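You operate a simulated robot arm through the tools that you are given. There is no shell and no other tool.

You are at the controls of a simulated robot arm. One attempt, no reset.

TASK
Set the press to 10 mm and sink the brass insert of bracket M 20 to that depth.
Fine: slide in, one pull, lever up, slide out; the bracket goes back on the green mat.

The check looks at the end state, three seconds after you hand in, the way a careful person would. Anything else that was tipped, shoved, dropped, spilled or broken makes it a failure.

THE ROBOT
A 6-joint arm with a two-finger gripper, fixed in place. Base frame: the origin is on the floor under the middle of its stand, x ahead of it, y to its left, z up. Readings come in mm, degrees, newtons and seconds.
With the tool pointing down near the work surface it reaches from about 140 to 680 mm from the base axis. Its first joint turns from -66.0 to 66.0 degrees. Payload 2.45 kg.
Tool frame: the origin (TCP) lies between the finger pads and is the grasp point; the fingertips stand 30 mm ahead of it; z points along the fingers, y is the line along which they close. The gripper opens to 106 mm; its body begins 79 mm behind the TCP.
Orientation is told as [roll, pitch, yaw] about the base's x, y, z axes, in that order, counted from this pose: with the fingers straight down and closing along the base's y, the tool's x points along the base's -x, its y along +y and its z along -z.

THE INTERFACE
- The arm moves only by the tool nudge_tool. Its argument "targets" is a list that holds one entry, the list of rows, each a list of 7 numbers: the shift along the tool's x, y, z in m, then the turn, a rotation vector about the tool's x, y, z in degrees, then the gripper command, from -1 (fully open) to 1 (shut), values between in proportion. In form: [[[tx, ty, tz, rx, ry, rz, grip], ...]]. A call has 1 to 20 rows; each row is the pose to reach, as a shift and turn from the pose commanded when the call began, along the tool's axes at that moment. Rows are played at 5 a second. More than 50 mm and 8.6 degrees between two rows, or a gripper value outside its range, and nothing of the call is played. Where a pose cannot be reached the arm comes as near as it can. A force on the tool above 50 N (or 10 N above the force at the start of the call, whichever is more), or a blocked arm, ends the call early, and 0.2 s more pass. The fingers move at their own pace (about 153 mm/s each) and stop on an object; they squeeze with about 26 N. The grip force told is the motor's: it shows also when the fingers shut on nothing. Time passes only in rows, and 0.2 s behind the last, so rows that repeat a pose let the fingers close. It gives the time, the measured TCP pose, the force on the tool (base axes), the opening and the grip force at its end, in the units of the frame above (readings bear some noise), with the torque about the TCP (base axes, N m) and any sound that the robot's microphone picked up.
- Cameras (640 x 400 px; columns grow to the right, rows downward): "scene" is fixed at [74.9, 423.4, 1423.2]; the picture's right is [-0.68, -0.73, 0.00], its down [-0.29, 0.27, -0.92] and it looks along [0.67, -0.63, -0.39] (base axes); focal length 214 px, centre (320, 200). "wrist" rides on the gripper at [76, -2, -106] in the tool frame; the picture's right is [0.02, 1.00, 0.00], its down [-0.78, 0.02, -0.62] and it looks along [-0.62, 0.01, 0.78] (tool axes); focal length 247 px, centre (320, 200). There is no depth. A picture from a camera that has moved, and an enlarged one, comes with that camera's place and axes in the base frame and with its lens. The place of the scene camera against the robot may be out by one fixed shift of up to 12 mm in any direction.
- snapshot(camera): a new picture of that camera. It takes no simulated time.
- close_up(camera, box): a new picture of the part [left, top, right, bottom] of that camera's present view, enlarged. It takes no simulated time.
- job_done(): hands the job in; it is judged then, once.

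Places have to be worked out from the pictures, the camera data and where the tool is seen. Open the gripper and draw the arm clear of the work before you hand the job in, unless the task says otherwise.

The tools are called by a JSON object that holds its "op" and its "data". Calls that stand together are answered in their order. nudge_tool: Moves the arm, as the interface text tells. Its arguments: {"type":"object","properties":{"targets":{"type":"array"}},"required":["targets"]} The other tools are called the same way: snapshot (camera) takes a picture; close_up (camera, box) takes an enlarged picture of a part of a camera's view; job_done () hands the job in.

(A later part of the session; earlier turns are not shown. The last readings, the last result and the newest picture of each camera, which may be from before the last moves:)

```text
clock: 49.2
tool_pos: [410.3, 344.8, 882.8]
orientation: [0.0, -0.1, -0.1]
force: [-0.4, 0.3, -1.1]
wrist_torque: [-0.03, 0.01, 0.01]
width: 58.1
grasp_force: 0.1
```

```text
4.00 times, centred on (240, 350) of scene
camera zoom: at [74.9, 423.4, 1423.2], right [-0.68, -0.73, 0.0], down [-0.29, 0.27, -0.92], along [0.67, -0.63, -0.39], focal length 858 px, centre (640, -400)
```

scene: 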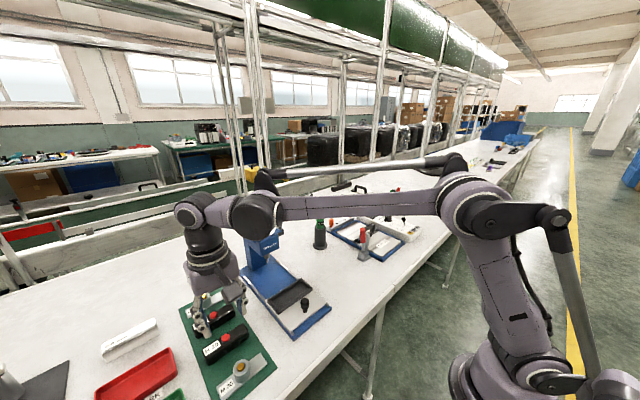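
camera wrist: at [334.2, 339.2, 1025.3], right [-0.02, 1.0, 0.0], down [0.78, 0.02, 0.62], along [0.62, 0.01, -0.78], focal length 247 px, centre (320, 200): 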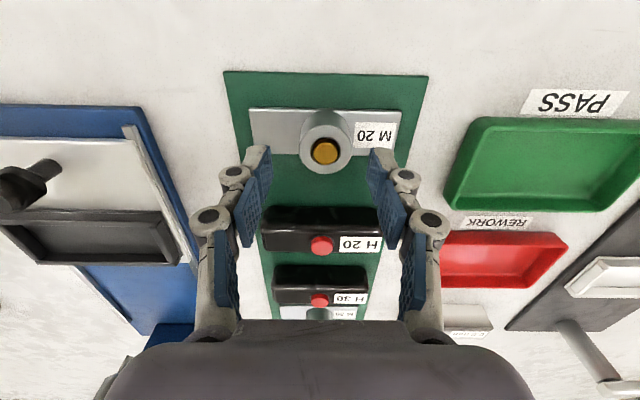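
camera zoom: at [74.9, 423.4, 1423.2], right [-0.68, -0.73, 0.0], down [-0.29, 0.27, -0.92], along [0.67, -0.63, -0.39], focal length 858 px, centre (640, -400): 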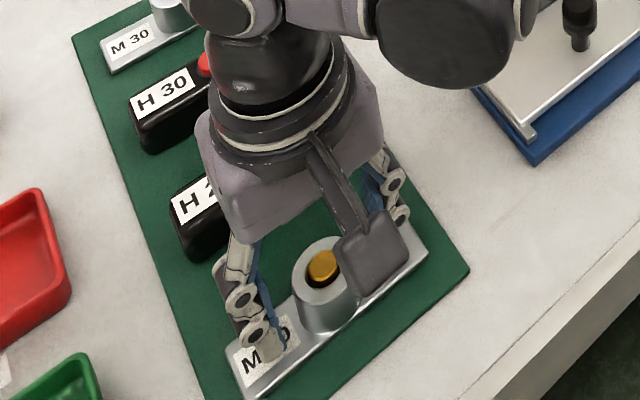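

Nicely centred, with the tips about 7 mm above the plate and no contact. I close on the boss.

{"op": "nudge_tool", "data": {"targets": [[[0, 0, 0.001, 0, 0, 0, 0.5], [0, 0, 0.001, 0, 0, 0, 0.5], [0, 0, 0.001, 0, 0, 0, 0.5]]]}}

{"op": "close_up", "data": {"camera": "wrist", "box": [220, 80, 420, 220]}}

```text
clock: 50.0
tool_pos: [408.8, 344.8, 883.2]
orientation: [0.2, 0.0, 0.1]
force: [1.5, 4.3, 20.8]
wrist_torque: [0.16, -0.03, -0.06]
width: 35.6
grasp_force: 26.5
```

```text
2.86 times, centred on (320, 150) of wrist
camera zoom: at [333.9, 342.6, 989.2], right [-0.02, 1.0, 0.0], down [0.78, 0.02, 0.62], along [0.62, 0.01, -0.78], focal length 706 px, centre (320, 343)
```

zoom: 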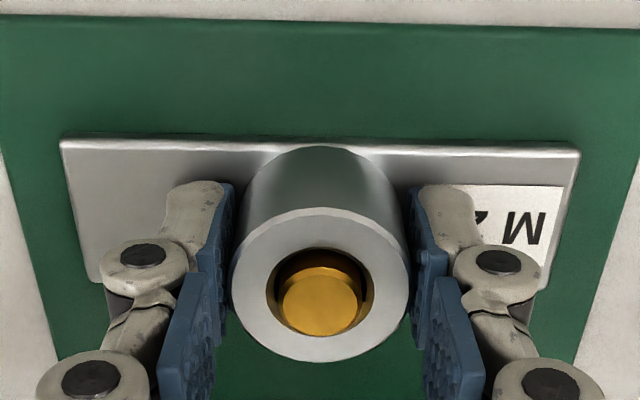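

Gripped at 35.6 mm; the tips seem to press lightly on the plate (20 N upward). I lift slowly and check.

{"op": "nudge_tool", "data": {"targets": [[[0, 0, -0.004, 0, 0, 0, 0.5], [0, 0, -0.012, 0, 0, 0, 0.5], [0, 0, -0.025, 0, 0, 0, 0.5], [0, 0, -0.045, 0, 0, 0, 0.5], [0, 0, -0.07, 0, 0, 0, 0.5], [0, 0, -0.07, 0, 0, 0, 0.5]]]}}

{"op": "snapshot", "data": {"camera": "wrist"}}

{"op": "close_up", "data": {"camera": "scene", "box": [180, 260, 300, 360]}}

```text
clock: 51.4
tool_pos: [410.2, 345.2, 952.8]
orientation: [0.0, 0.0, 0.0]
force: [-0.1, 0.2, 0.3]
wrist_torque: [0.02, -0.01, 0.01]
width: 35.8
grasp_force: 26.0
```

```text
taken
camera wrist: at [334.3, 342.7, 1059.1], right [-0.02, 1.0, 0.0], down [0.78, 0.02, 0.62], along [0.62, 0.01, -0.78], focal length 247 px, centre (320, 200)
```

wrist: 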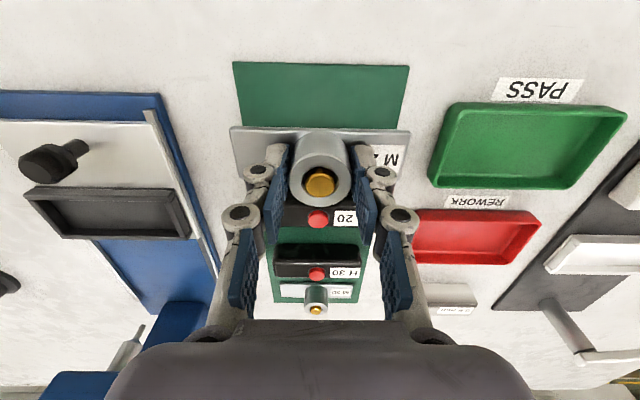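

```text
4.00 times, centred on (240, 310) of scene
camera zoom: at [74.9, 423.4, 1423.2], right [-0.68, -0.73, 0.0], down [-0.29, 0.27, -0.92], along [0.67, -0.63, -0.39], focal length 858 px, centre (640, -240)
```

zoom: 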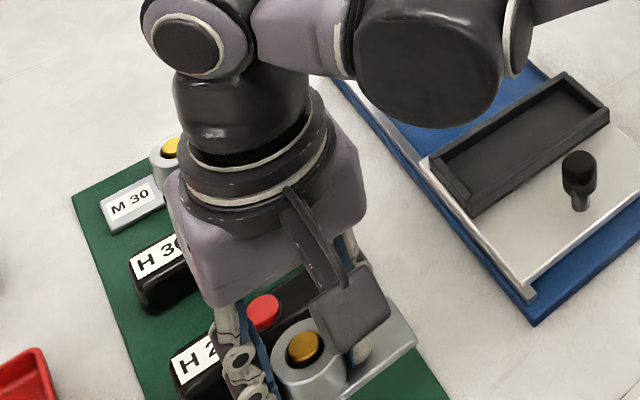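

The bracket is in hand. I zoom on how it sits in the gripper before carrying it to the nest.

{"op": "close_up", "data": {"camera": "wrist", "box": [220, 110, 420, 230]}}

```text
3.20 times, centred on (320, 170) of wrist
camera zoom: at [334.3, 342.7, 1059.1], right [-0.02, 1.0, 0.0], down [0.78, 0.02, 0.62], along [0.62, 0.01, -0.78], focal length 790 px, centre (320, 296)
```

zoom: 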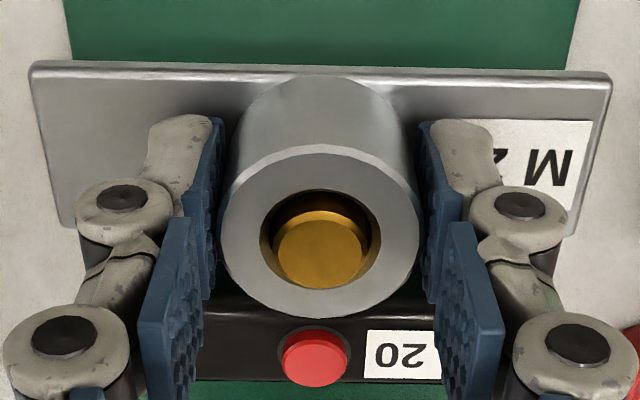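

The bracket sits square and centred in the grip (yaw error under 0.5°). I carry it over to the nest centre at height z≈970.

{"op": "nudge_tool", "data": {"targets": [[[0, 0, -0.017, 0, 0, 0, 0.5], [-0.017, -0.035, -0.017, 0, 0, 0, 0.5], [-0.034, -0.07, -0.017, 0, 0, 0, 0.5], [-0.051, -0.105, -0.017, 0, 0, 0, 0.5], [-0.068, -0.14, -0.017, 0, 0, 0, 0.5], [-0.085, -0.176, -0.017, 0, 0, 0, 0.5], [-0.102, -0.211, -0.017, 0, 0, 0, 0.5], [-0.102, -0.211, -0.017, 0, 0, 0, 0.5], [-0.102, -0.211, -0.017, 0, 0, 0, 0.5]]]}}

{"op": "snapshot", "data": {"camera": "wrist"}}

{"op": "close_up", "data": {"camera": "scene", "box": [220, 190, 340, 330]}}

```text
clock: 53.4
tool_pos: [512.5, 135.3, 969.2]
orientation: [0.0, -0.1, 0.1]
force: [0.0, -1.2, -1.7]
wrist_torque: [-0.05, 0.0, 0.02]
width: 35.7
grasp_force: 25.6
```

```text
taken
camera wrist: at [436.8, 131.6, 1075.3], right [-0.02, 1.0, 0.0], down [0.78, 0.02, 0.62], along [0.62, 0.01, -0.78], focal length 247 px, centre (320, 200)
```

wrist: 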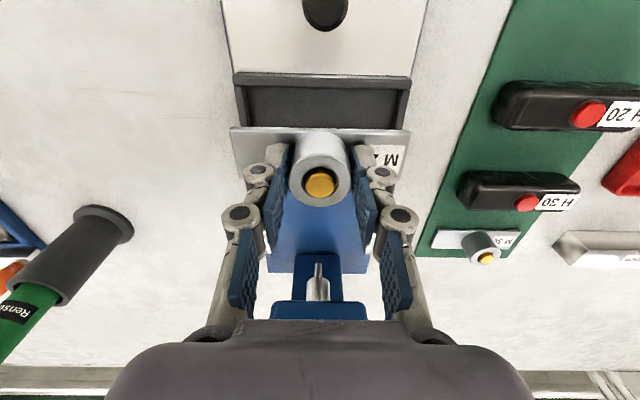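

```text
2.86 times, centred on (280, 260) of scene
camera zoom: at [74.9, 423.3, 1423.2], right [-0.68, -0.73, 0.0], down [-0.29, 0.27, -0.92], along [0.67, -0.63, -0.39], focal length 613 px, centre (434, 29)
```

zoom: 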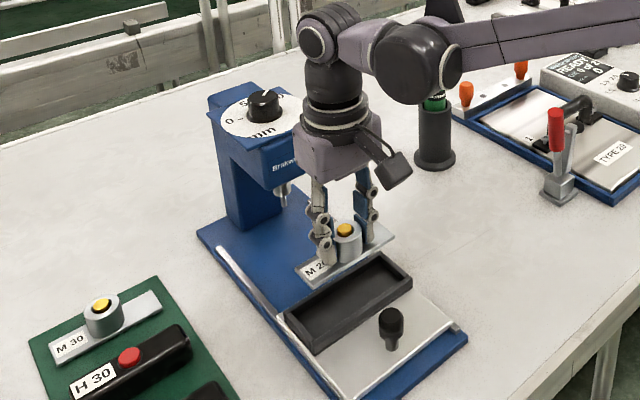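

I lower to z≈935 (plate bottom about 20 mm above the nest rim) and compare the plate with the nest walls.

{"op": "nudge_tool", "data": {"targets": [[[0, 0, 0.015, 0, 0, 0, 0.5], [0, 0, 0.034, 0, 0, 0, 0.5], [0, 0, 0.034, 0, 0, 0, 0.5]]]}}

{"op": "close_up", "data": {"camera": "wrist", "box": [200, 60, 440, 220]}}

{"op": "close_up", "data": {"camera": "scene", "box": [240, 230, 340, 320]}}

```text
clock: 54.2
tool_pos: [512.4, 134.7, 936.2]
orientation: [0.0, 0.0, 0.0]
force: [-0.7, -0.4, -1.2]
wrist_torque: [0.01, 0.02, 0.01]
width: 35.6
grasp_force: 25.6
```

```text
2.50 times, centred on (320, 140) of wrist
camera zoom: at [436.7, 131.2, 1041.3], right [-0.02, 1.0, 0.0], down [0.78, 0.02, 0.62], along [0.62, 0.01, -0.78], focal length 617 px, centre (320, 350)
```

zoom: 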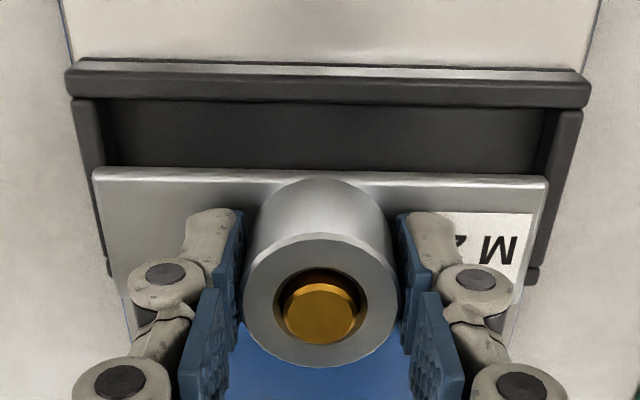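

```text
4.44 times, centred on (290, 275) of scene
camera zoom: at [74.9, 423.4, 1423.2], right [-0.68, -0.73, 0.0], down [-0.29, 0.27, -0.92], along [0.67, -0.63, -0.39], focal length 953 px, centre (453, -133)
```

zoom: 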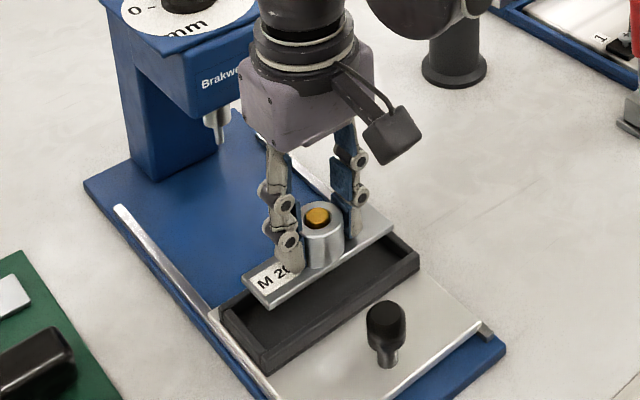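

The plate is nearly centred over the pocket; the nest centre is about 1.2 mm toward +y. I correct this and lower toward the pocket, checking force on the way.

{"op": "nudge_tool", "data": {"targets": [[[0.0005, 0.0012, 0.0, 0, 0, 0, 0.5], [0.0005, 0.0012, 0.008, 0, 0, 0, 0.5], [0.0005, 0.0012, 0.016, 0, 0, 0, 0.5], [0.0005, 0.0012, 0.02, 0, 0, 0, 0.5], [0.0005, 0.0012, 0.02, 0, 0, 0, 0.5]]]}}

{"op": "close_up", "data": {"camera": "wrist", "box": [200, 60, 440, 220]}}

{"op": "close_up", "data": {"camera": "scene", "box": [250, 250, 330, 310]}}

```text
clock: 55.4
tool_pos: [511.4, 135.2, 915.2]
orientation: [-0.1, 0.0, -0.1]
force: [-0.2, -0.2, -1.5]
wrist_torque: [0.02, -0.01, -0.02]
width: 35.8
grasp_force: 26.2
```

```text
2.50 times, centred on (320, 140) of wrist
camera zoom: at [435.9, 132.9, 1021.2], right [-0.02, 1.0, 0.0], down [0.78, 0.02, 0.62], along [0.62, 0.01, -0.78], focal length 617 px, centre (320, 350)
```

zoom: 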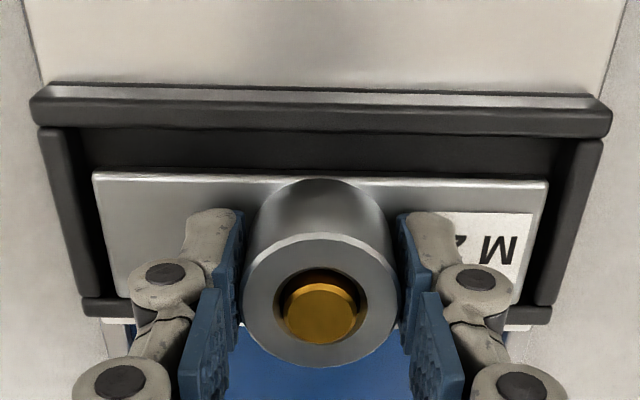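

```text
6.67 times, centred on (290, 280) of scene
camera zoom: at [74.9, 423.4, 1423.2], right [-0.68, -0.73, 0.0], down [-0.29, 0.27, -0.92], along [0.67, -0.63, -0.39], focal length 1430 px, centre (520, -333)
```

zoom: 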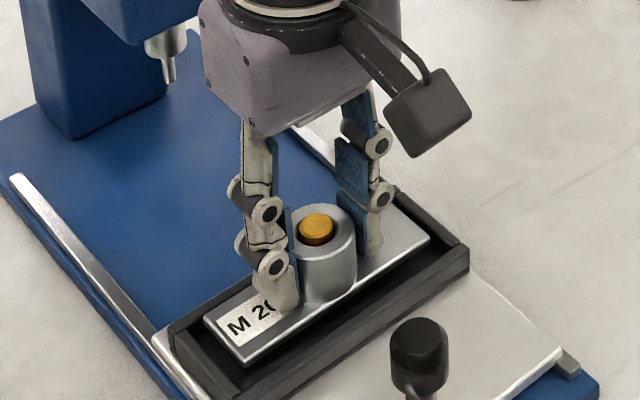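

It is centred in the pocket on all sides. I lower in small steps until the plate meets the floor.

{"op": "nudge_tool", "data": {"targets": [[[0, 0, 0.003, 0, 0, 0, 0.5], [0, 0, 0.005, 0, 0, 0, 0.5], [0, 0, 0.005, 0, 0, 0, 0.5]]]}}

{"op": "close_up", "data": {"camera": "scene", "box": [250, 250, 330, 310]}}

```text
clock: 56.2
tool_pos: [511.9, 135.5, 909.9]
orientation: [0.1, 0.0, 0.1]
force: [0.2, -0.2, -1.3]
wrist_torque: [-0.01, 0.03, -0.03]
width: 35.5
grasp_force: 26.1
```

```text
6.67 times, centred on (290, 280) of scene
camera zoom: at [74.9, 423.4, 1423.2], right [-0.68, -0.73, 0.0], down [-0.29, 0.27, -0.92], along [0.67, -0.63, -0.39], focal length 1430 px, centre (520, -333)
```

zoom: 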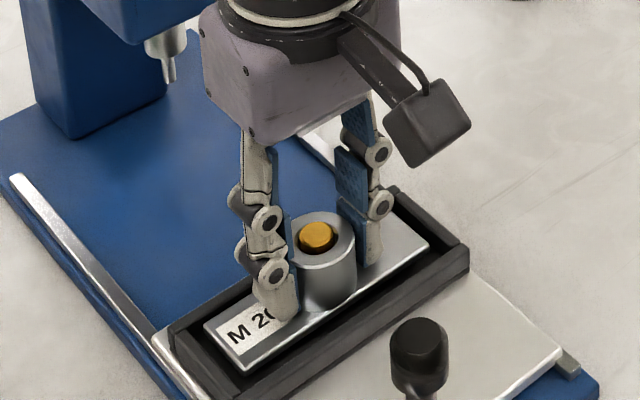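

{"op": "nudge_tool", "data": {"targets": [[[0, 0, 0.002, 0, 0, 0, 0.5], [0, 0, 0.004, 0, 0, 0, 0.5], [0, 0, 0.004, 0, 0, 0, 0.5]]]}}

{"op": "close_up", "data": {"camera": "scene", "box": [250, 250, 330, 310]}}

```text
clock: 57.0
tool_pos: [511.8, 135.3, 905.8]
orientation: [0.0, 0.0, 0.0]
force: [-0.9, 0.1, -0.7]
wrist_torque: [0.02, 0.03, 0.01]
width: 35.5
grasp_force: 27.0
```

```text
6.67 times, centred on (290, 280) of scene
camera zoom: at [74.9, 423.4, 1423.2], right [-0.68, -0.73, 0.0], down [-0.29, 0.27, -0.92], along [0.67, -0.63, -0.39], focal length 1430 px, centre (520, -333)
```

zoom: 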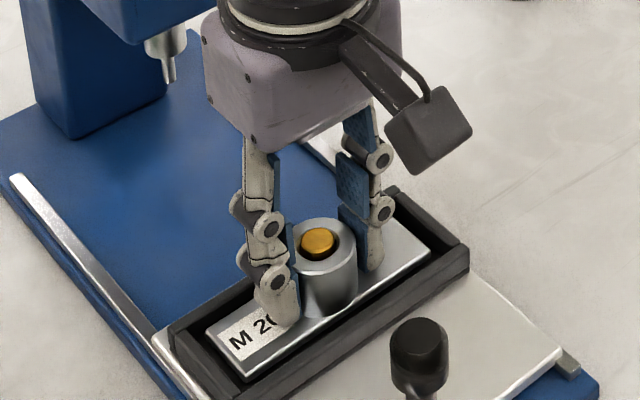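

No contact yet; I continue down in 2–4 mm steps.

{"op": "nudge_tool", "data": {"targets": [[[0, 0, 0.002, 0, 0, 0, 0.5], [0, 0, 0.004, 0, 0, 0, 0.5], [0, 0, 0.004, 0, 0, 0, 0.5]]]}}

{"op": "close_up", "data": {"camera": "scene", "box": [250, 250, 330, 310]}}

{"op": "close_up", "data": {"camera": "wrist", "box": [200, 60, 440, 220]}}

```text
clock: 57.8
tool_pos: [511.4, 135.6, 903.4]
orientation: [0.0, 0.0, 0.2]
force: [0.6, 0.0, 18.3]
wrist_torque: [0.06, 0.0, -0.03]
width: 35.8
grasp_force: 26.1
```

```text
6.67 times, centred on (290, 280) of scene
camera zoom: at [74.6, 423.3, 1423.3], right [-0.68, -0.73, 0.0], down [-0.29, 0.27, -0.92], along [0.67, -0.63, -0.39], focal length 1430 px, centre (520, -333)
```

zoom: 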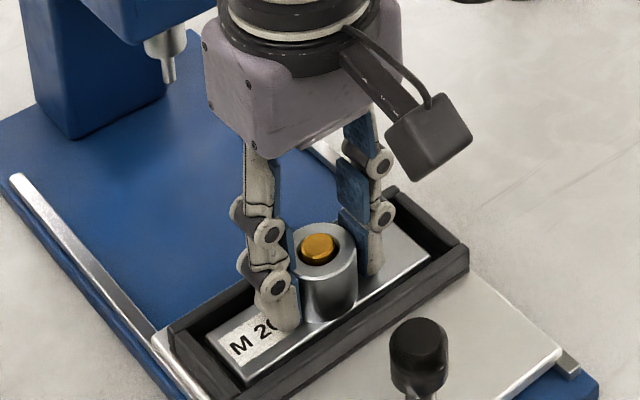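

```text
2.50 times, centred on (320, 140) of wrist
camera zoom: at [435.5, 132.9, 1009.2], right [-0.02, 1.0, 0.0], down [0.78, 0.02, 0.62], along [0.62, 0.01, -0.78], focal length 617 px, centre (320, 350)
```

zoom: 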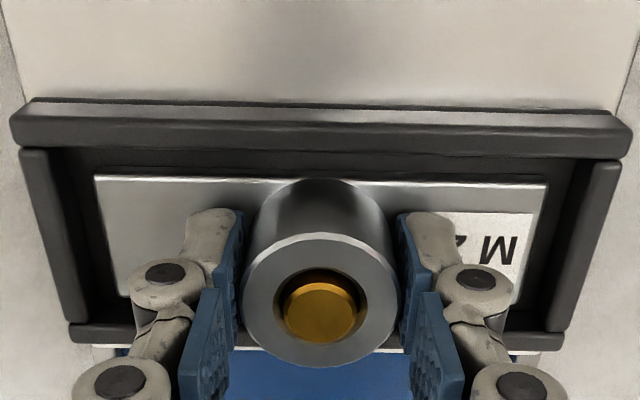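

Contact at TCP z≈903.5 with 18 N, so the plate sits on the pocket floor. I release it and look.

{"op": "nudge_tool", "data": {"targets": [[[0, 0, -0.001, 0, 0, 0, 0.5], [0, 0, -0.001, 0, 0, 0, 0.1], [0, 0, -0.001, 0, 0, 0, 0.1], [0, 0, -0.02, 0, 0, 0, 0.1], [0, 0, -0.05, 0, 0, 0, 0.1], [0, 0, -0.09, 0, 0, 0, 0.1], [0, 0, -0.12, 0, 0, 0, 0.1], [0, 0, -0.12, 0, 0, 0, 0.1]]]}}

{"op": "snapshot", "data": {"camera": "wrist"}}

{"op": "close_up", "data": {"camera": "scene", "box": [250, 250, 330, 310]}}

```text
clock: 59.6
tool_pos: [512.4, 134.7, 1022.8]
orientation: [0.1, 0.0, 0.0]
force: [-0.1, 0.7, -0.1]
wrist_torque: [0.01, 0.0, -0.02]
width: 47.8
grasp_force: 0.0
```

```text
taken
camera wrist: at [435.9, 132.2, 1128.9], right [-0.02, 1.0, 0.0], down [0.78, 0.02, 0.62], along [0.62, 0.01, -0.78], focal length 247 px, centre (320, 200)
```

wrist: 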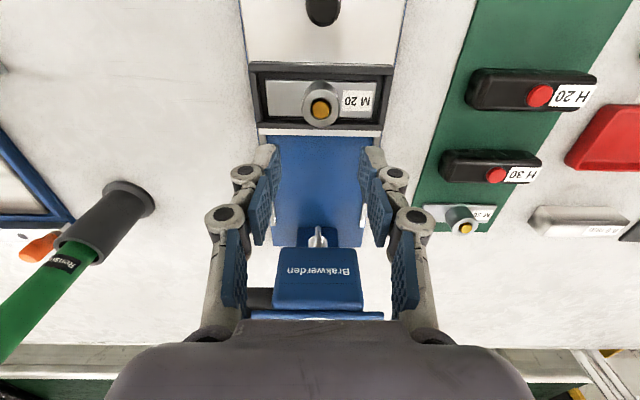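

```text
6.67 times, centred on (290, 280) of scene
camera zoom: at [74.9, 423.4, 1423.2], right [-0.68, -0.73, 0.0], down [-0.29, 0.27, -0.92], along [0.67, -0.63, -0.39], focal length 1430 px, centre (520, -333)
```

zoom: 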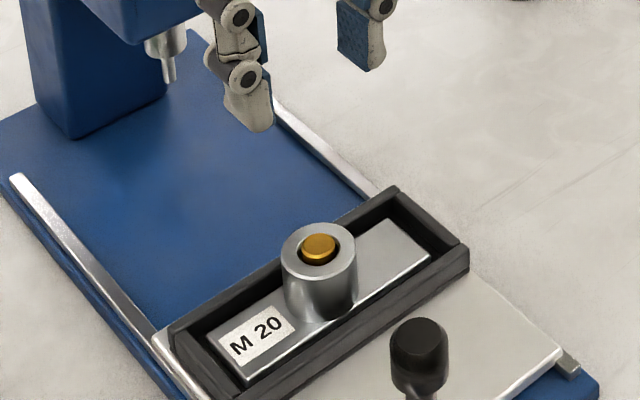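

{"op": "close_up", "data": {"camera": "wrist", "box": [240, 50, 400, 150]}}

{"op": "close_up", "data": {"camera": "wrist", "box": [240, 130, 400, 320]}}

```text
4.00 times, centred on (320, 100) of wrist
camera zoom: at [435.9, 132.2, 1128.9], right [-0.02, 1.0, 0.0], down [0.78, 0.02, 0.62], along [0.62, 0.01, -0.78], focal length 988 px, centre (320, 600)
```

zoom: 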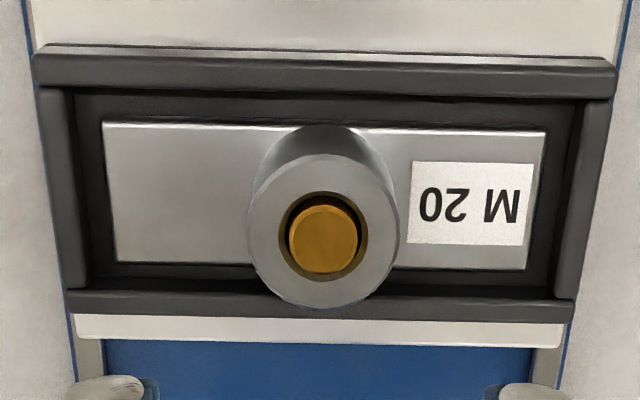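

```text
2.11 times, centred on (320, 225) of wrist
camera zoom: at [435.9, 132.2, 1128.9], right [-0.02, 1.0, 0.0], down [0.78, 0.02, 0.62], along [0.62, 0.01, -0.78], focal length 520 px, centre (320, 147)
```

zoom: 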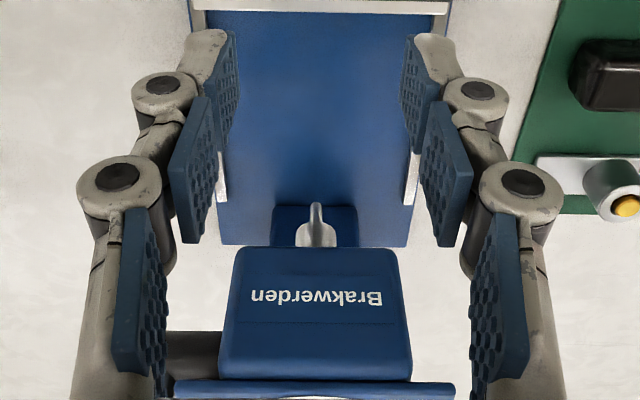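

Bracket M 20 sits flat and centred in the nest, with even gaps all round. The carriage knob top is at about (436, 134, 902). I move back over it and tilt the tool 20° so the hand will clear the press head when I push in.

{"op": "nudge_tool", "data": {"targets": [[[0.04, 0, 0.005, 0, 0, 0, -0.1], [0.08, 0, 0.01, 0, 0, 0, -0.1], [0.0924, -0.0005, 0.0228, 0, 0, 0, -0.1], [0.0924, -0.0005, 0.0228, 0, -6.67, 0, -0.1], [0.0924, -0.0005, 0.0228, 0, -13.33, 0, -0.1], [0.0924, -0.0005, 0.0228, 0, -20, 0, -0.1], [0.0924, -0.0005, 0.0228, 0, -20, 0, -0.1]]]}}

{"op": "snapshot", "data": {"camera": "wrist"}}

{"op": "close_up", "data": {"camera": "scene", "box": [240, 220, 350, 330]}}

```text
clock: 61.2
tool_pos: [418.7, 133.8, 999.2]
orientation: [-0.1, -20.2, 0.2]
force: [0.2, -0.4, -0.2]
wrist_torque: [0.0, 0.06, 0.0]
width: 58.5
grasp_force: 0.0
```

```text
taken
camera wrist: at [311.6, 132.1, 1073.3], right [-0.02, 1.0, -0.01], down [0.52, 0.02, 0.85], along [0.85, 0.01, -0.52], focal length 247 px, centre (320, 200)
```

wrist: 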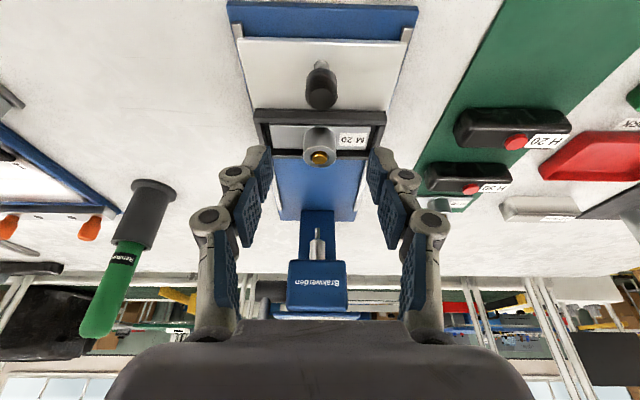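

```text
3.64 times, centred on (295, 275) of scene
camera zoom: at [74.9, 423.4, 1423.2], right [-0.68, -0.73, 0.0], down [-0.29, 0.27, -0.92], along [0.67, -0.63, -0.39], focal length 780 px, centre (411, -73)
```

zoom: 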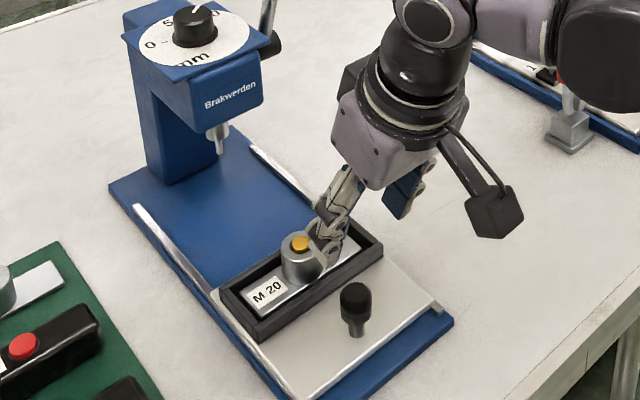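

{"op": "close_up", "data": {"camera": "wrist", "box": [280, 40, 370, 130]}}

```text
4.44 times, centred on (325, 85) of wrist
camera zoom: at [311.6, 132.1, 1073.3], right [-0.02, 1.0, -0.01], down [0.52, 0.02, 0.85], along [0.85, 0.01, -0.52], focal length 1098 px, centre (298, 711)
```

zoom: 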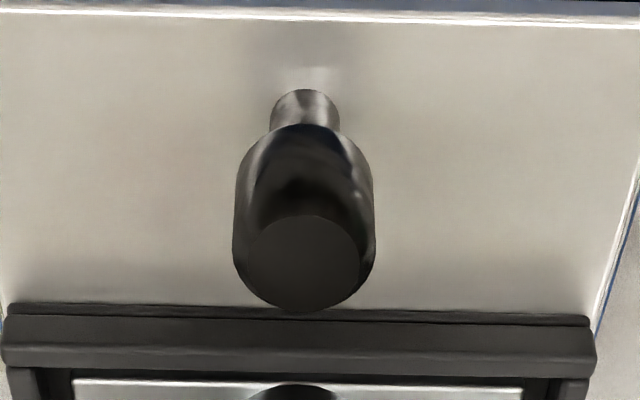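

The knob head is a Ø25 barrel from z≈875 to 902 at (436.4, 133.6). I descend around it with the tips at z≈880.

{"op": "nudge_tool", "data": {"targets": [[[0.0068, 0, 0.0344, 0, 0, 0, -0.1], [0.0135, 0, 0.0687, 0, 0, 0, -0.1], [0.0175, 0, 0.079, 0, 0, 0, -0.1], [0.021, 0, 0.0894, 0, 0, 0, -0.1], [0.021, 0, 0.0894, 0, 0, 0, -0.1]]]}}

{"op": "close_up", "data": {"camera": "wrist", "box": [220, 80, 420, 220]}}

{"op": "close_up", "data": {"camera": "scene", "box": [250, 240, 350, 330]}}

```text
clock: 62.4
tool_pos: [430.2, 135.1, 909.2]
orientation: [0.0, -20.0, 0.0]
force: [-0.4, 0.3, -0.5]
wrist_torque: [0.03, 0.0, 0.02]
width: 58.3
grasp_force: 0.1
```

```text
2.86 times, centred on (320, 150) of wrist
camera zoom: at [322.6, 132.0, 981.6], right [-0.02, 1.0, -0.01], down [0.52, 0.02, 0.85], along [0.85, 0.01, -0.52], focal length 706 px, centre (320, 343)
```

zoom: 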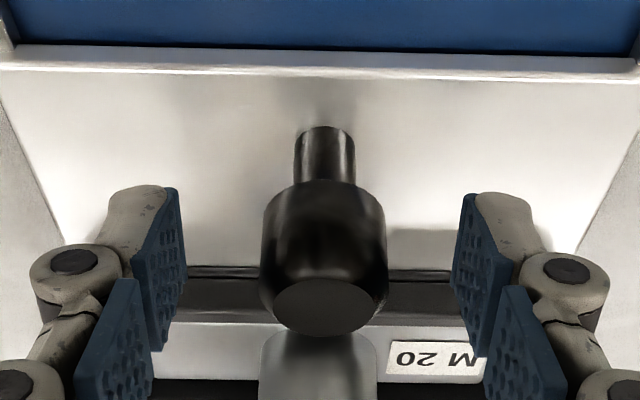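

```text
4.44 times, centred on (300, 285) of scene
camera zoom: at [74.9, 423.4, 1423.2], right [-0.68, -0.73, 0.0], down [-0.29, 0.27, -0.92], along [0.67, -0.63, -0.39], focal length 953 px, centre (409, -178)
```

zoom: 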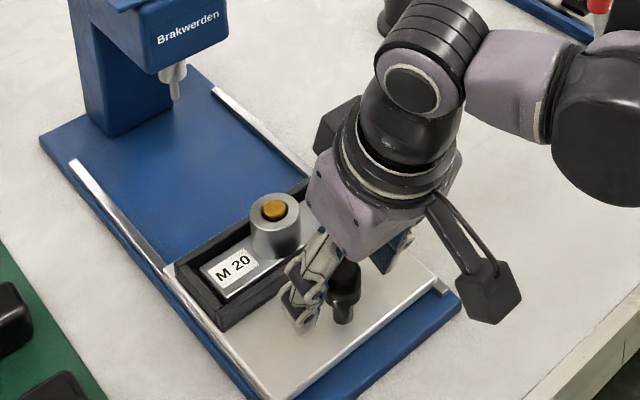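

The knob is centred between the pads. I close on it.

{"op": "nudge_tool", "data": {"targets": [[[0, 0, 0, 0, 0, 0, 0.7], [0, 0, 0, 0, 0, 0, 0.7], [0, 0, 0, 0, 0, 0, 0.7]]]}}

```text
clock: 63.2
tool_pos: [430.7, 135.1, 908.1]
orientation: [0.1, -20.0, 0.1]
force: [0.1, 7.5, 2.0]
wrist_torque: [0.18, -0.13, 0.06]
width: 25.3
grasp_force: 44.9
```

Gripped at 25.3 mm. I push the carriage in gently along +x, first 60 mm.

{"op": "nudge_tool", "data": {"targets": [[[-0.0047, 0, 0.0017, 0, 0, 0, 0.7], [-0.0141, 0, 0.0051, 0, 0, 0, 0.7], [-0.0235, 0, 0.0086, 0, 0, 0, 0.7], [-0.0329, 0, 0.012, 0, 0, 0, 0.7], [-0.0423, 0, 0.0154, 0, 0, 0, 0.7], [-0.0517, 0, 0.0188, 0, 0, 0, 0.7], [-0.0564, 0, 0.0205, 0, 0, 0, 0.7], [-0.0564, 0, 0.0205, 0, 0, 0, 0.7]]]}}

{"op": "close_up", "data": {"camera": "scene", "box": [230, 210, 350, 330]}}

{"op": "snapshot", "data": {"camera": "wrist"}}

```text
clock: 65.0
tool_pos: [490.2, 134.9, 908.9]
orientation: [0.0, -19.8, 0.1]
force: [-0.2, 7.3, -26.7]
wrist_torque: [0.16, -0.3, 0.07]
width: 25.2
grasp_force: 45.0
```

```text
3.33 times, centred on (290, 270) of scene
camera zoom: at [75.3, 423.6, 1423.1], right [-0.68, -0.73, 0.0], down [-0.29, 0.27, -0.92], along [0.67, -0.63, -0.39], focal length 715 px, centre (420, -33)
```

zoom: 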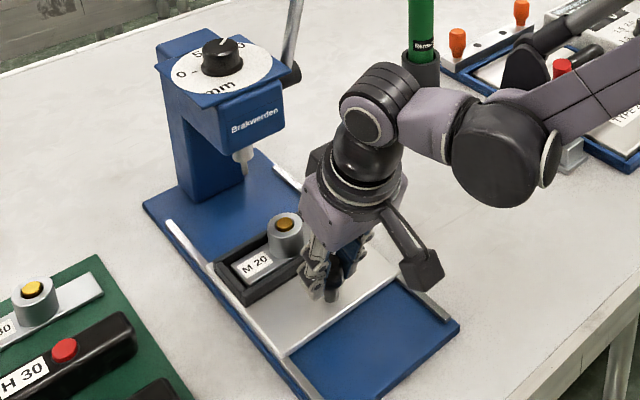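

```text
taken
camera wrist: at [382.7, 132.8, 982.2], right [-0.02, 1.0, -0.01], down [0.53, 0.02, 0.85], along [0.85, 0.01, -0.53], focal length 247 px, centre (320, 200)
```

wrist: 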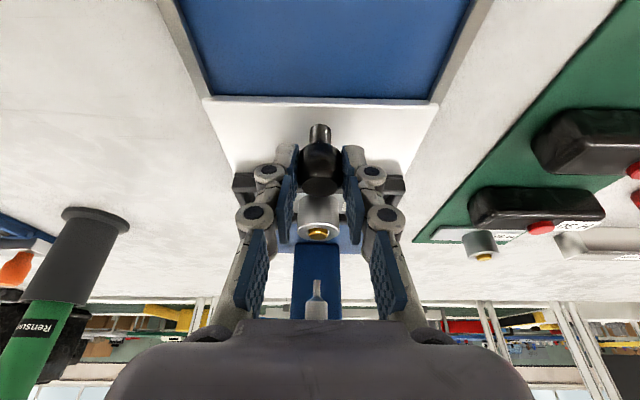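

The carriage slid 60 mm with the bracket staying put. A slight upward pull (27 N) has built up, so I lower 0.7 mm as I push another 50 mm.

{"op": "nudge_tool", "data": {"targets": [[[0.0002, 0, 0.0007, 0, 0, 0, 0.7], [-0.0092, 0, 0.0041, 0, 0, 0, 0.7], [-0.0186, 0, 0.0075, 0, 0, 0, 0.7], [-0.028, 0, 0.0109, 0, 0, 0, 0.7], [-0.0374, 0, 0.0143, 0, 0, 0, 0.7], [-0.0468, 0, 0.0178, 0, 0, 0, 0.7], [-0.0468, 0, 0.0178, 0, 0, 0, 0.7]]]}}

{"op": "close_up", "data": {"camera": "scene", "box": [230, 210, 350, 330]}}

{"op": "snapshot", "data": {"camera": "wrist"}}

```text
clock: 66.6
tool_pos: [540.9, 134.8, 908.2]
orientation: [0.0, -20.1, 0.1]
force: [0.1, 6.5, 10.9]
wrist_torque: [0.16, -0.55, 0.13]
width: 25.3
grasp_force: 45.4
```

```text
3.33 times, centred on (290, 270) of scene
camera zoom: at [74.7, 423.5, 1423.2], right [-0.68, -0.73, 0.0], down [-0.29, 0.27, -0.92], along [0.67, -0.63, -0.39], focal length 715 px, centre (420, -33)
```

zoom: 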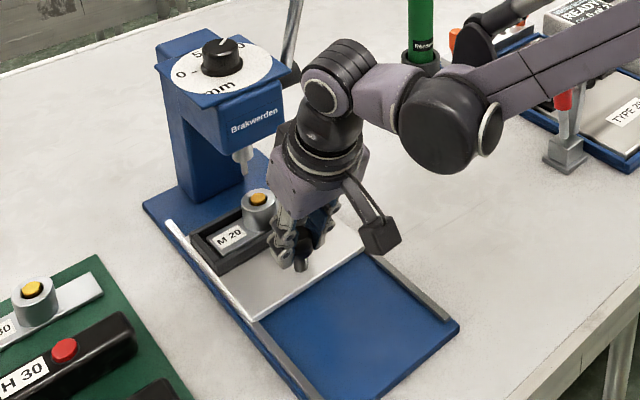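

```text
taken
camera wrist: at [432.6, 132.7, 981.7], right [-0.02, 1.0, -0.01], down [0.52, 0.02, 0.85], along [0.85, 0.02, -0.52], focal length 247 px, centre (320, 200)
```

wrist: 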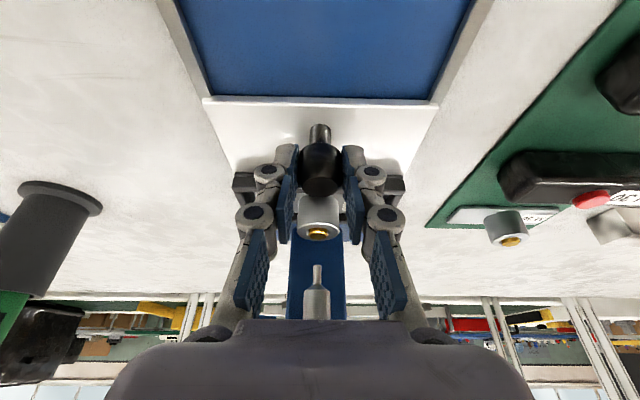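

About 20 mm still to go to bring the boss under the ram. I push on slowly, watching for the end stop.

{"op": "nudge_tool", "data": {"targets": [[[-0.0038, 0, 0.0012, 0, 0, 0, 0.7], [-0.0075, 0, 0.0026, 0, 0, 0, 0.7], [-0.0113, 0, 0.0039, 0, 0, 0, 0.7], [-0.015, 0, 0.0053, 0, 0, 0, 0.7], [-0.015, 0, 0.0053, 0, 0, 0, 0.7]]]}}

{"op": "snapshot", "data": {"camera": "wrist"}}

{"op": "close_up", "data": {"camera": "scene", "box": [230, 210, 310, 290]}}

```text
clock: 67.8
tool_pos: [555.8, 134.9, 907.7]
orientation: [0.0, -20.0, 0.0]
force: [0.1, 10.4, 8.9]
wrist_torque: [0.23, -0.4, 0.08]
width: 25.1
grasp_force: 44.2
```

```text
taken
camera wrist: at [447.9, 132.8, 981.9], right [-0.02, 1.0, -0.01], down [0.52, 0.02, 0.85], along [0.85, 0.01, -0.52], focal length 247 px, centre (320, 200)
```

wrist: 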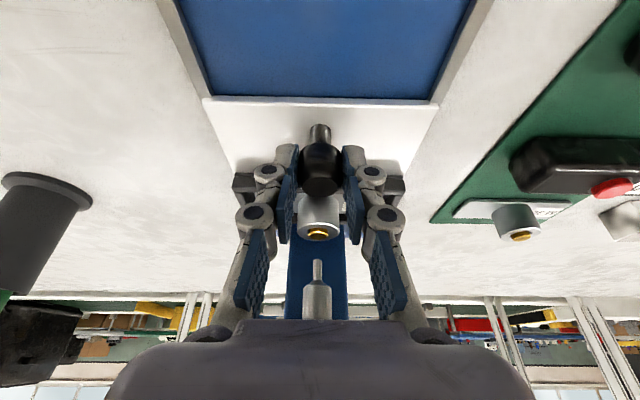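

```text
5.00 times, centred on (270, 250) of scene
camera zoom: at [74.7, 423.6, 1423.2], right [-0.68, -0.73, 0.0], down [-0.29, 0.27, -0.92], along [0.67, -0.63, -0.39], focal length 1072 px, centre (570, -50)
```

zoom: 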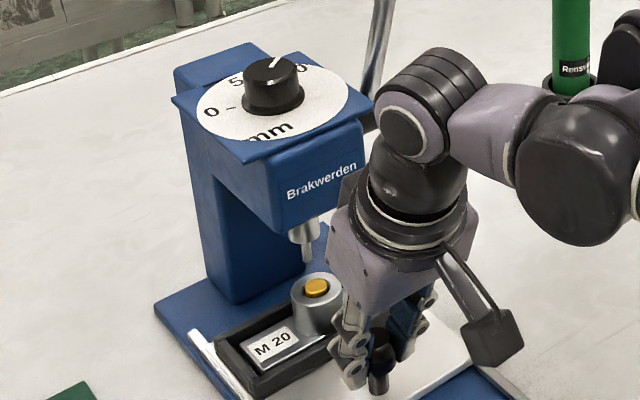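

About 11 mm more by the picture. I push in 3 mm rows and let the end stop show itself in the force.

{"op": "nudge_tool", "data": {"targets": [[[-0.0028, 0, 0.001, 0, 0, 0, 0.7], [-0.0056, 0, 0.002, 0, 0, 0, 0.7], [-0.0085, 0, 0.0031, 0, 0, 0, 0.7], [-0.0085, 0, 0.0031, 0, 0, 0, 0.7]]]}}

{"op": "close_up", "data": {"camera": "scene", "box": [230, 210, 310, 290]}}

```text
clock: 68.8
tool_pos: [564.8, 135.6, 908.2]
orientation: [0.0, -20.0, 0.1]
force: [-0.9, 9.5, 20.0]
wrist_torque: [0.22, 0.66, 0.04]
width: 25.1
grasp_force: 45.4
```

```text
5.00 times, centred on (270, 250) of scene
camera zoom: at [74.5, 423.5, 1423.2], right [-0.68, -0.73, 0.0], down [-0.29, 0.27, -0.92], along [0.67, -0.63, -0.39], focal length 1072 px, centre (570, -50)
```

zoom: 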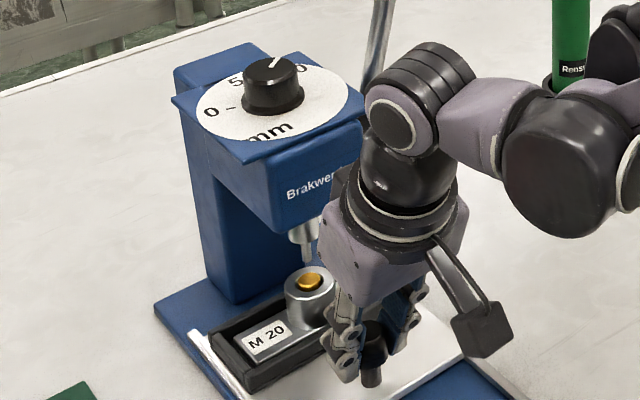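

The insert is almost exactly under the ram. I push a few mm more to find the stop.

{"op": "nudge_tool", "data": {"targets": [[[-0.0018, 0, 0.0002, 0, 0, 0, 0.7], [-0.0036, 0, 0.0007, 0, 0, 0, 0.7], [-0.0036, 0, 0.0007, 0, 0, 0, 0.7]]]}}

{"op": "close_up", "data": {"camera": "scene", "box": [240, 230, 300, 280]}}

{"op": "close_up", "data": {"camera": "wrist", "box": [220, 100, 420, 330]}}

```text
clock: 69.6
tool_pos: [566.0, 135.8, 906.8]
orientation: [0.0, -19.7, 0.1]
force: [-27.6, 6.5, 8.8]
wrist_torque: [0.13, 0.46, 0.05]
width: 25.4
grasp_force: 45.1
```

```text
8.00 times, centred on (270, 255) of scene
camera zoom: at [74.0, 423.5, 1423.3], right [-0.68, -0.73, 0.0], down [-0.29, 0.27, -0.92], along [0.67, -0.63, -0.39], focal length 1716 px, centre (720, -240)
```

zoom: 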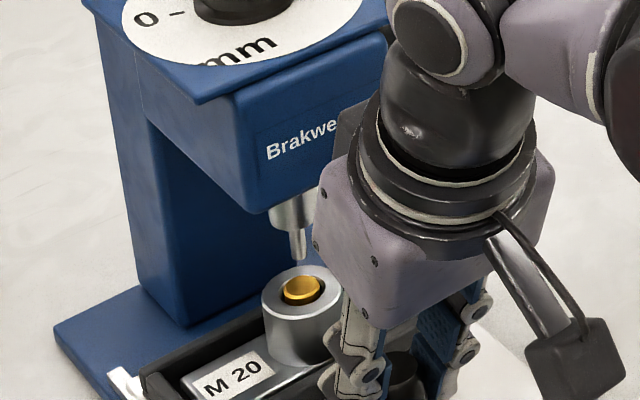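

```text
1.74 times, centred on (320, 215) of wrist
camera zoom: at [458.6, 132.9, 982.3], right [-0.02, 1.0, -0.01], down [0.53, 0.02, 0.85], along [0.85, 0.01, -0.53], focal length 430 px, centre (320, 174)
```

zoom: 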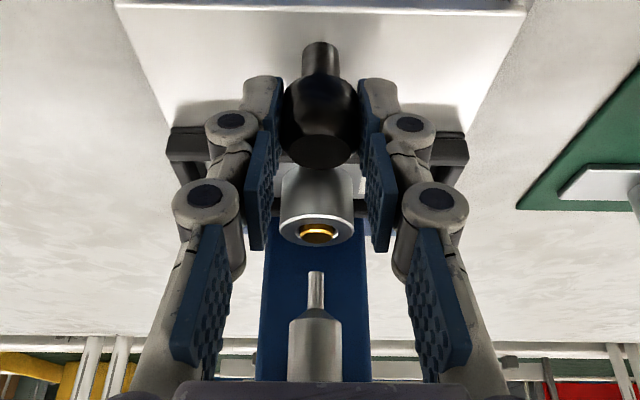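

The force rose to −28 N in x at TCP x≈566 with the insert right under the ram, so the carriage is at its stop. I open, withdraw along the tool axis, and check that the carriage stays in.

{"op": "nudge_tool", "data": {"targets": [[[0, 0, 0, 0, 0, 0, -0.1], [0, 0, 0, 0, 0, 0, -0.1], [0, 0, -0.01, 0, 0, 0, -0.1], [0.0, 0, -0.03, 0, 0, 0, -0.1], [0.0, 0, -0.06, 0, 0, 0, -0.1], [0.03, 0, -0.09, 0, 0, 0, -0.1], [0.06, 0, -0.12, 0, 0, 0, -0.1], [0.06, 0, -0.12, 0, 0, 0, -0.1]]]}}

{"op": "snapshot", "data": {"camera": "wrist"}}

{"op": "close_up", "data": {"camera": "scene", "box": [230, 190, 330, 300]}}

```text
clock: 71.4
tool_pos: [471.2, 136.3, 1000.8]
orientation: [0.0, -20.0, 0.1]
force: [-0.2, 0.3, 0.9]
wrist_torque: [0.0, -0.01, -0.04]
width: 58.2
grasp_force: 0.0
```

```text
taken
camera wrist: at [363.5, 133.1, 1075.5], right [-0.02, 1.0, -0.01], down [0.52, 0.02, 0.85], along [0.85, 0.01, -0.52], focal length 247 px, centre (320, 200)
```

wrist: 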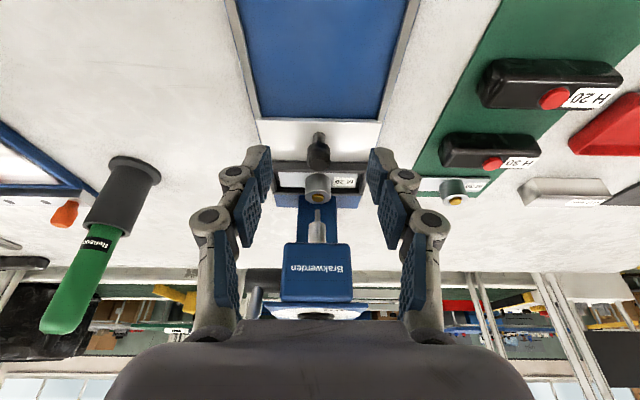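

```text
3.64 times, centred on (280, 245) of scene
camera zoom: at [74.9, 423.4, 1423.2], right [-0.68, -0.73, 0.0], down [-0.29, 0.27, -0.92], along [0.67, -0.63, -0.39], focal length 780 px, centre (466, 36)
```

zoom: 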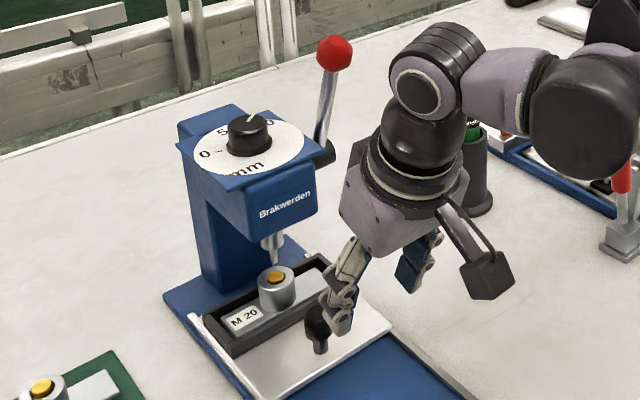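

The carriage stays in with the insert under the ram. Next is the lever; I go up and take two views of the ball and its pivot with a sideways baseline.

{"op": "nudge_tool", "data": {"targets": [[[-0.026, -0.004, -0.0225, 0, 0, 0, -0.1], [-0.053, -0.008, -0.0445, 0, 0, 0, -0.1], [-0.079, -0.012, -0.0665, 0, 0, 0, -0.1], [-0.1054, -0.0163, -0.0885, 0, 0, 0, -0.1], [-0.1054, -0.0163, -0.0885, 0, 0, 0, -0.1]]]}}

{"op": "snapshot", "data": {"camera": "wrist"}}

{"op": "nudge_tool", "data": {"targets": [[[0, -0.03, 0, 0, 0, 0, -0.1], [0, -0.06, 0, 0, 0, 0, -0.1], [0, -0.06, 0, 0, 0, 0, -0.1]]]}}

{"op": "snapshot", "data": {"camera": "wrist"}}

```text
clock: 72.6
tool_pos: [539.7, 117.3, 1119.4]
orientation: [0.1, -19.9, 0.0]
force: [-0.1, 0.1, 1.2]
wrist_torque: [0.0, -0.01, 0.0]
width: 58.4
grasp_force: 0.1
```

```text
taken
camera wrist: at [432.1, 115.6, 1194.5], right [-0.02, 1.0, -0.01], down [0.52, 0.02, 0.85], along [0.85, 0.01, -0.52], focal length 247 px, centre (320, 200)
```

wrist: 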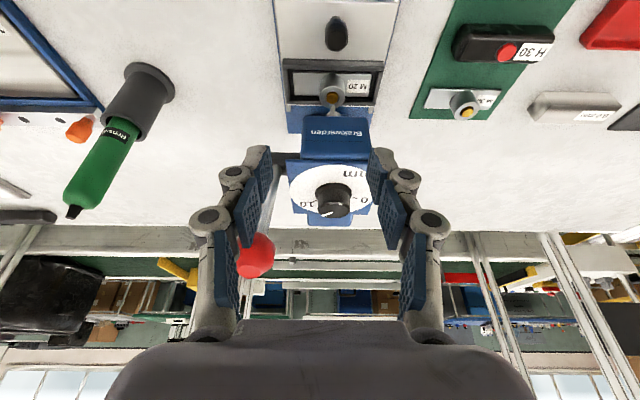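

```text
clock: 73.4
tool_pos: [539.6, 57.7, 1120.6]
orientation: [-0.1, -19.9, 0.0]
force: [-0.5, -0.6, -0.4]
wrist_torque: [0.04, 0.0, -0.02]
width: 58.3
grasp_force: 0.1
```

```text
taken
camera wrist: at [432.2, 55.4, 1194.3], right [-0.02, 1.0, -0.01], down [0.52, 0.02, 0.85], along [0.85, 0.01, -0.52], focal length 247 px, centre (320, 200)
```

wrist: 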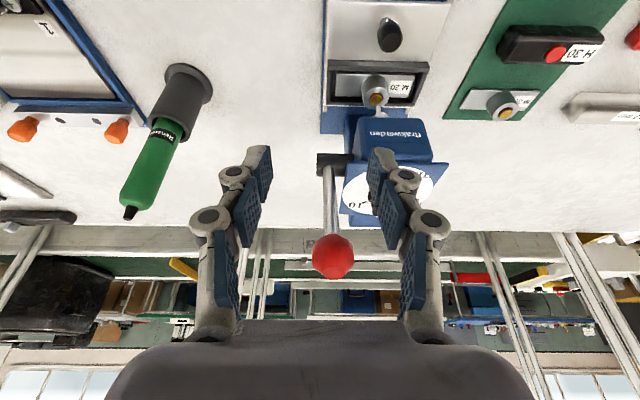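

{"op": "close_up", "data": {"camera": "wrist", "box": [280, 130, 400, 290]}}

{"op": "close_up", "data": {"camera": "scene", "box": [240, 180, 310, 260]}}

```text
2.50 times, centred on (340, 210) of wrist
camera zoom: at [432.2, 55.4, 1194.3], right [-0.02, 1.0, -0.01], down [0.52, 0.02, 0.85], along [0.85, 0.01, -0.52], focal length 617 px, centre (270, 175)
```

zoom: 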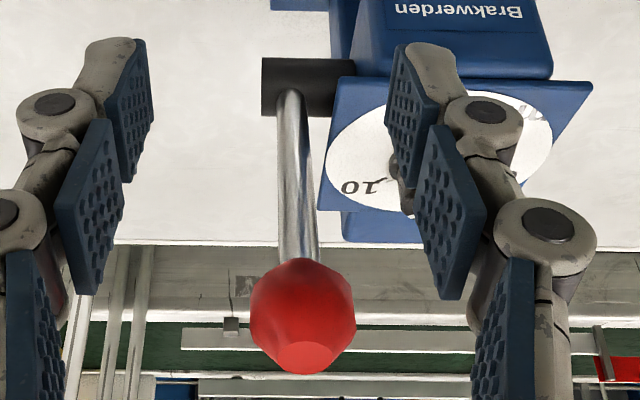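

```text
5.00 times, centred on (275, 220) of scene
camera zoom: at [74.9, 423.3, 1423.2], right [-0.68, -0.73, 0.0], down [-0.29, 0.27, -0.92], along [0.67, -0.63, -0.39], focal length 1072 px, centre (545, 100)
```

zoom: 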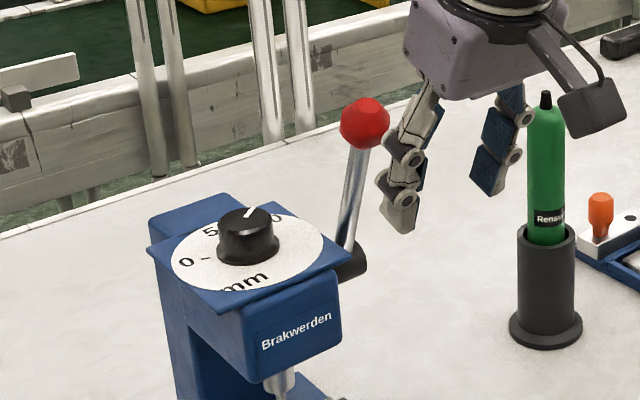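

The ball centre triangulates to about (616, 68, 1131), radius 16.5; the pivot is at about x=654, z=1010, so the lever is ~127 mm long and stands ~17° forward. I bring the open fingers toward the ball, stopping 22 mm short to check the centring.

{"op": "nudge_tool", "data": {"targets": [[[-0.0077, 0.0103, -0.0211, 0, 0, 0, -0.1], [-0.0312, 0.0103, -0.0125, 0, 0, 0, -0.1], [-0.0546, 0.0103, -0.004, 0, 0, 0, -0.1], [-0.0546, 0.0103, -0.004, 0, 0, 0, -0.1]]]}}

{"op": "snapshot", "data": {"camera": "wrist"}}

{"op": "close_up", "data": {"camera": "scene", "box": [240, 170, 310, 250]}}

```text
clock: 74.4
tool_pos: [590.3, 67.9, 1143.2]
orientation: [0.0, -19.9, 0.0]
force: [-0.4, 0.3, -0.2]
wrist_torque: [0.0, -0.03, -0.04]
width: 58.2
grasp_force: 0.0
```

```text
taken
camera wrist: at [483.1, 66.1, 1216.9], right [-0.02, 1.0, -0.01], down [0.52, 0.02, 0.85], along [0.85, 0.01, -0.52], focal length 247 px, centre (320, 200)
```

wrist: 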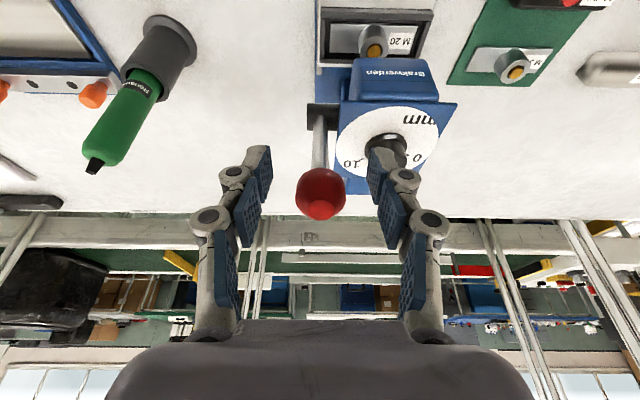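

```text
5.00 times, centred on (275, 210) of scene
camera zoom: at [74.9, 423.4, 1423.2], right [-0.68, -0.73, 0.0], down [-0.29, 0.27, -0.92], along [0.67, -0.63, -0.39], focal length 1072 px, centre (545, 150)
```

zoom: 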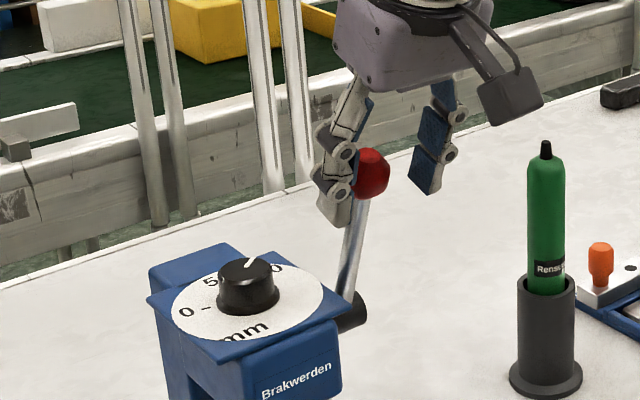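

The ball is exactly on the centre line and where I expected. I move the last 22 mm and close on it.

{"op": "nudge_tool", "data": {"targets": [[[-0.0103, 0, 0.0038, 0, 0, 0, -0.1], [-0.0207, 0, 0.0075, 0, 0, 0, -0.1], [-0.0207, 0, 0.0075, 0, 0, 0, -0.1], [-0.0207, 0, 0.0075, 0, 0, 0, 0.6], [-0.0207, 0, 0.0075, 0, 0, 0, 0.6], [-0.0207, 0, 0.0075, 0, 0, 0, 0.6]]]}}

{"op": "snapshot", "data": {"camera": "wrist"}}

{"op": "close_up", "data": {"camera": "scene", "box": [240, 170, 310, 250]}}

```text
clock: 75.8
tool_pos: [611.9, 69.9, 1144.0]
orientation: [0.1, -20.1, 0.1]
force: [-3.0, 2.8, 8.1]
wrist_torque: [0.06, -0.26, 0.01]
width: 30.2
grasp_force: 44.8
```

```text
taken
camera wrist: at [504.4, 66.8, 1216.6], right [-0.02, 1.0, -0.01], down [0.52, 0.02, 0.85], along [0.85, 0.01, -0.52], focal length 247 px, centre (320, 200)
```

wrist: 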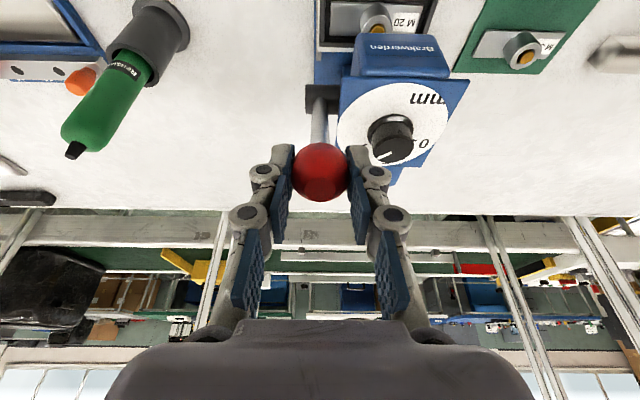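

```text
5.00 times, centred on (275, 210) of scene
camera zoom: at [74.6, 423.4, 1423.2], right [-0.68, -0.73, 0.0], down [-0.29, 0.27, -0.92], along [0.67, -0.63, -0.39], focal length 1072 px, centre (545, 150)
```

zoom: 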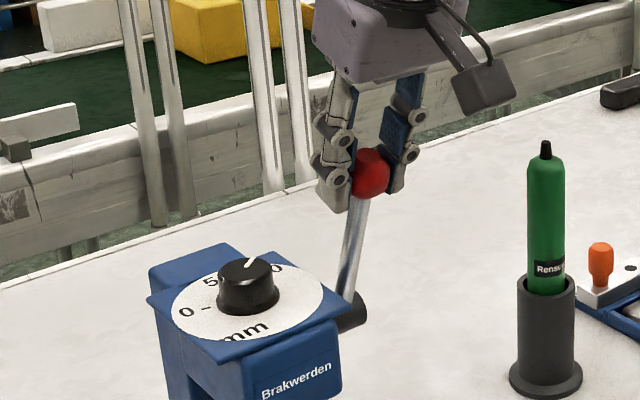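

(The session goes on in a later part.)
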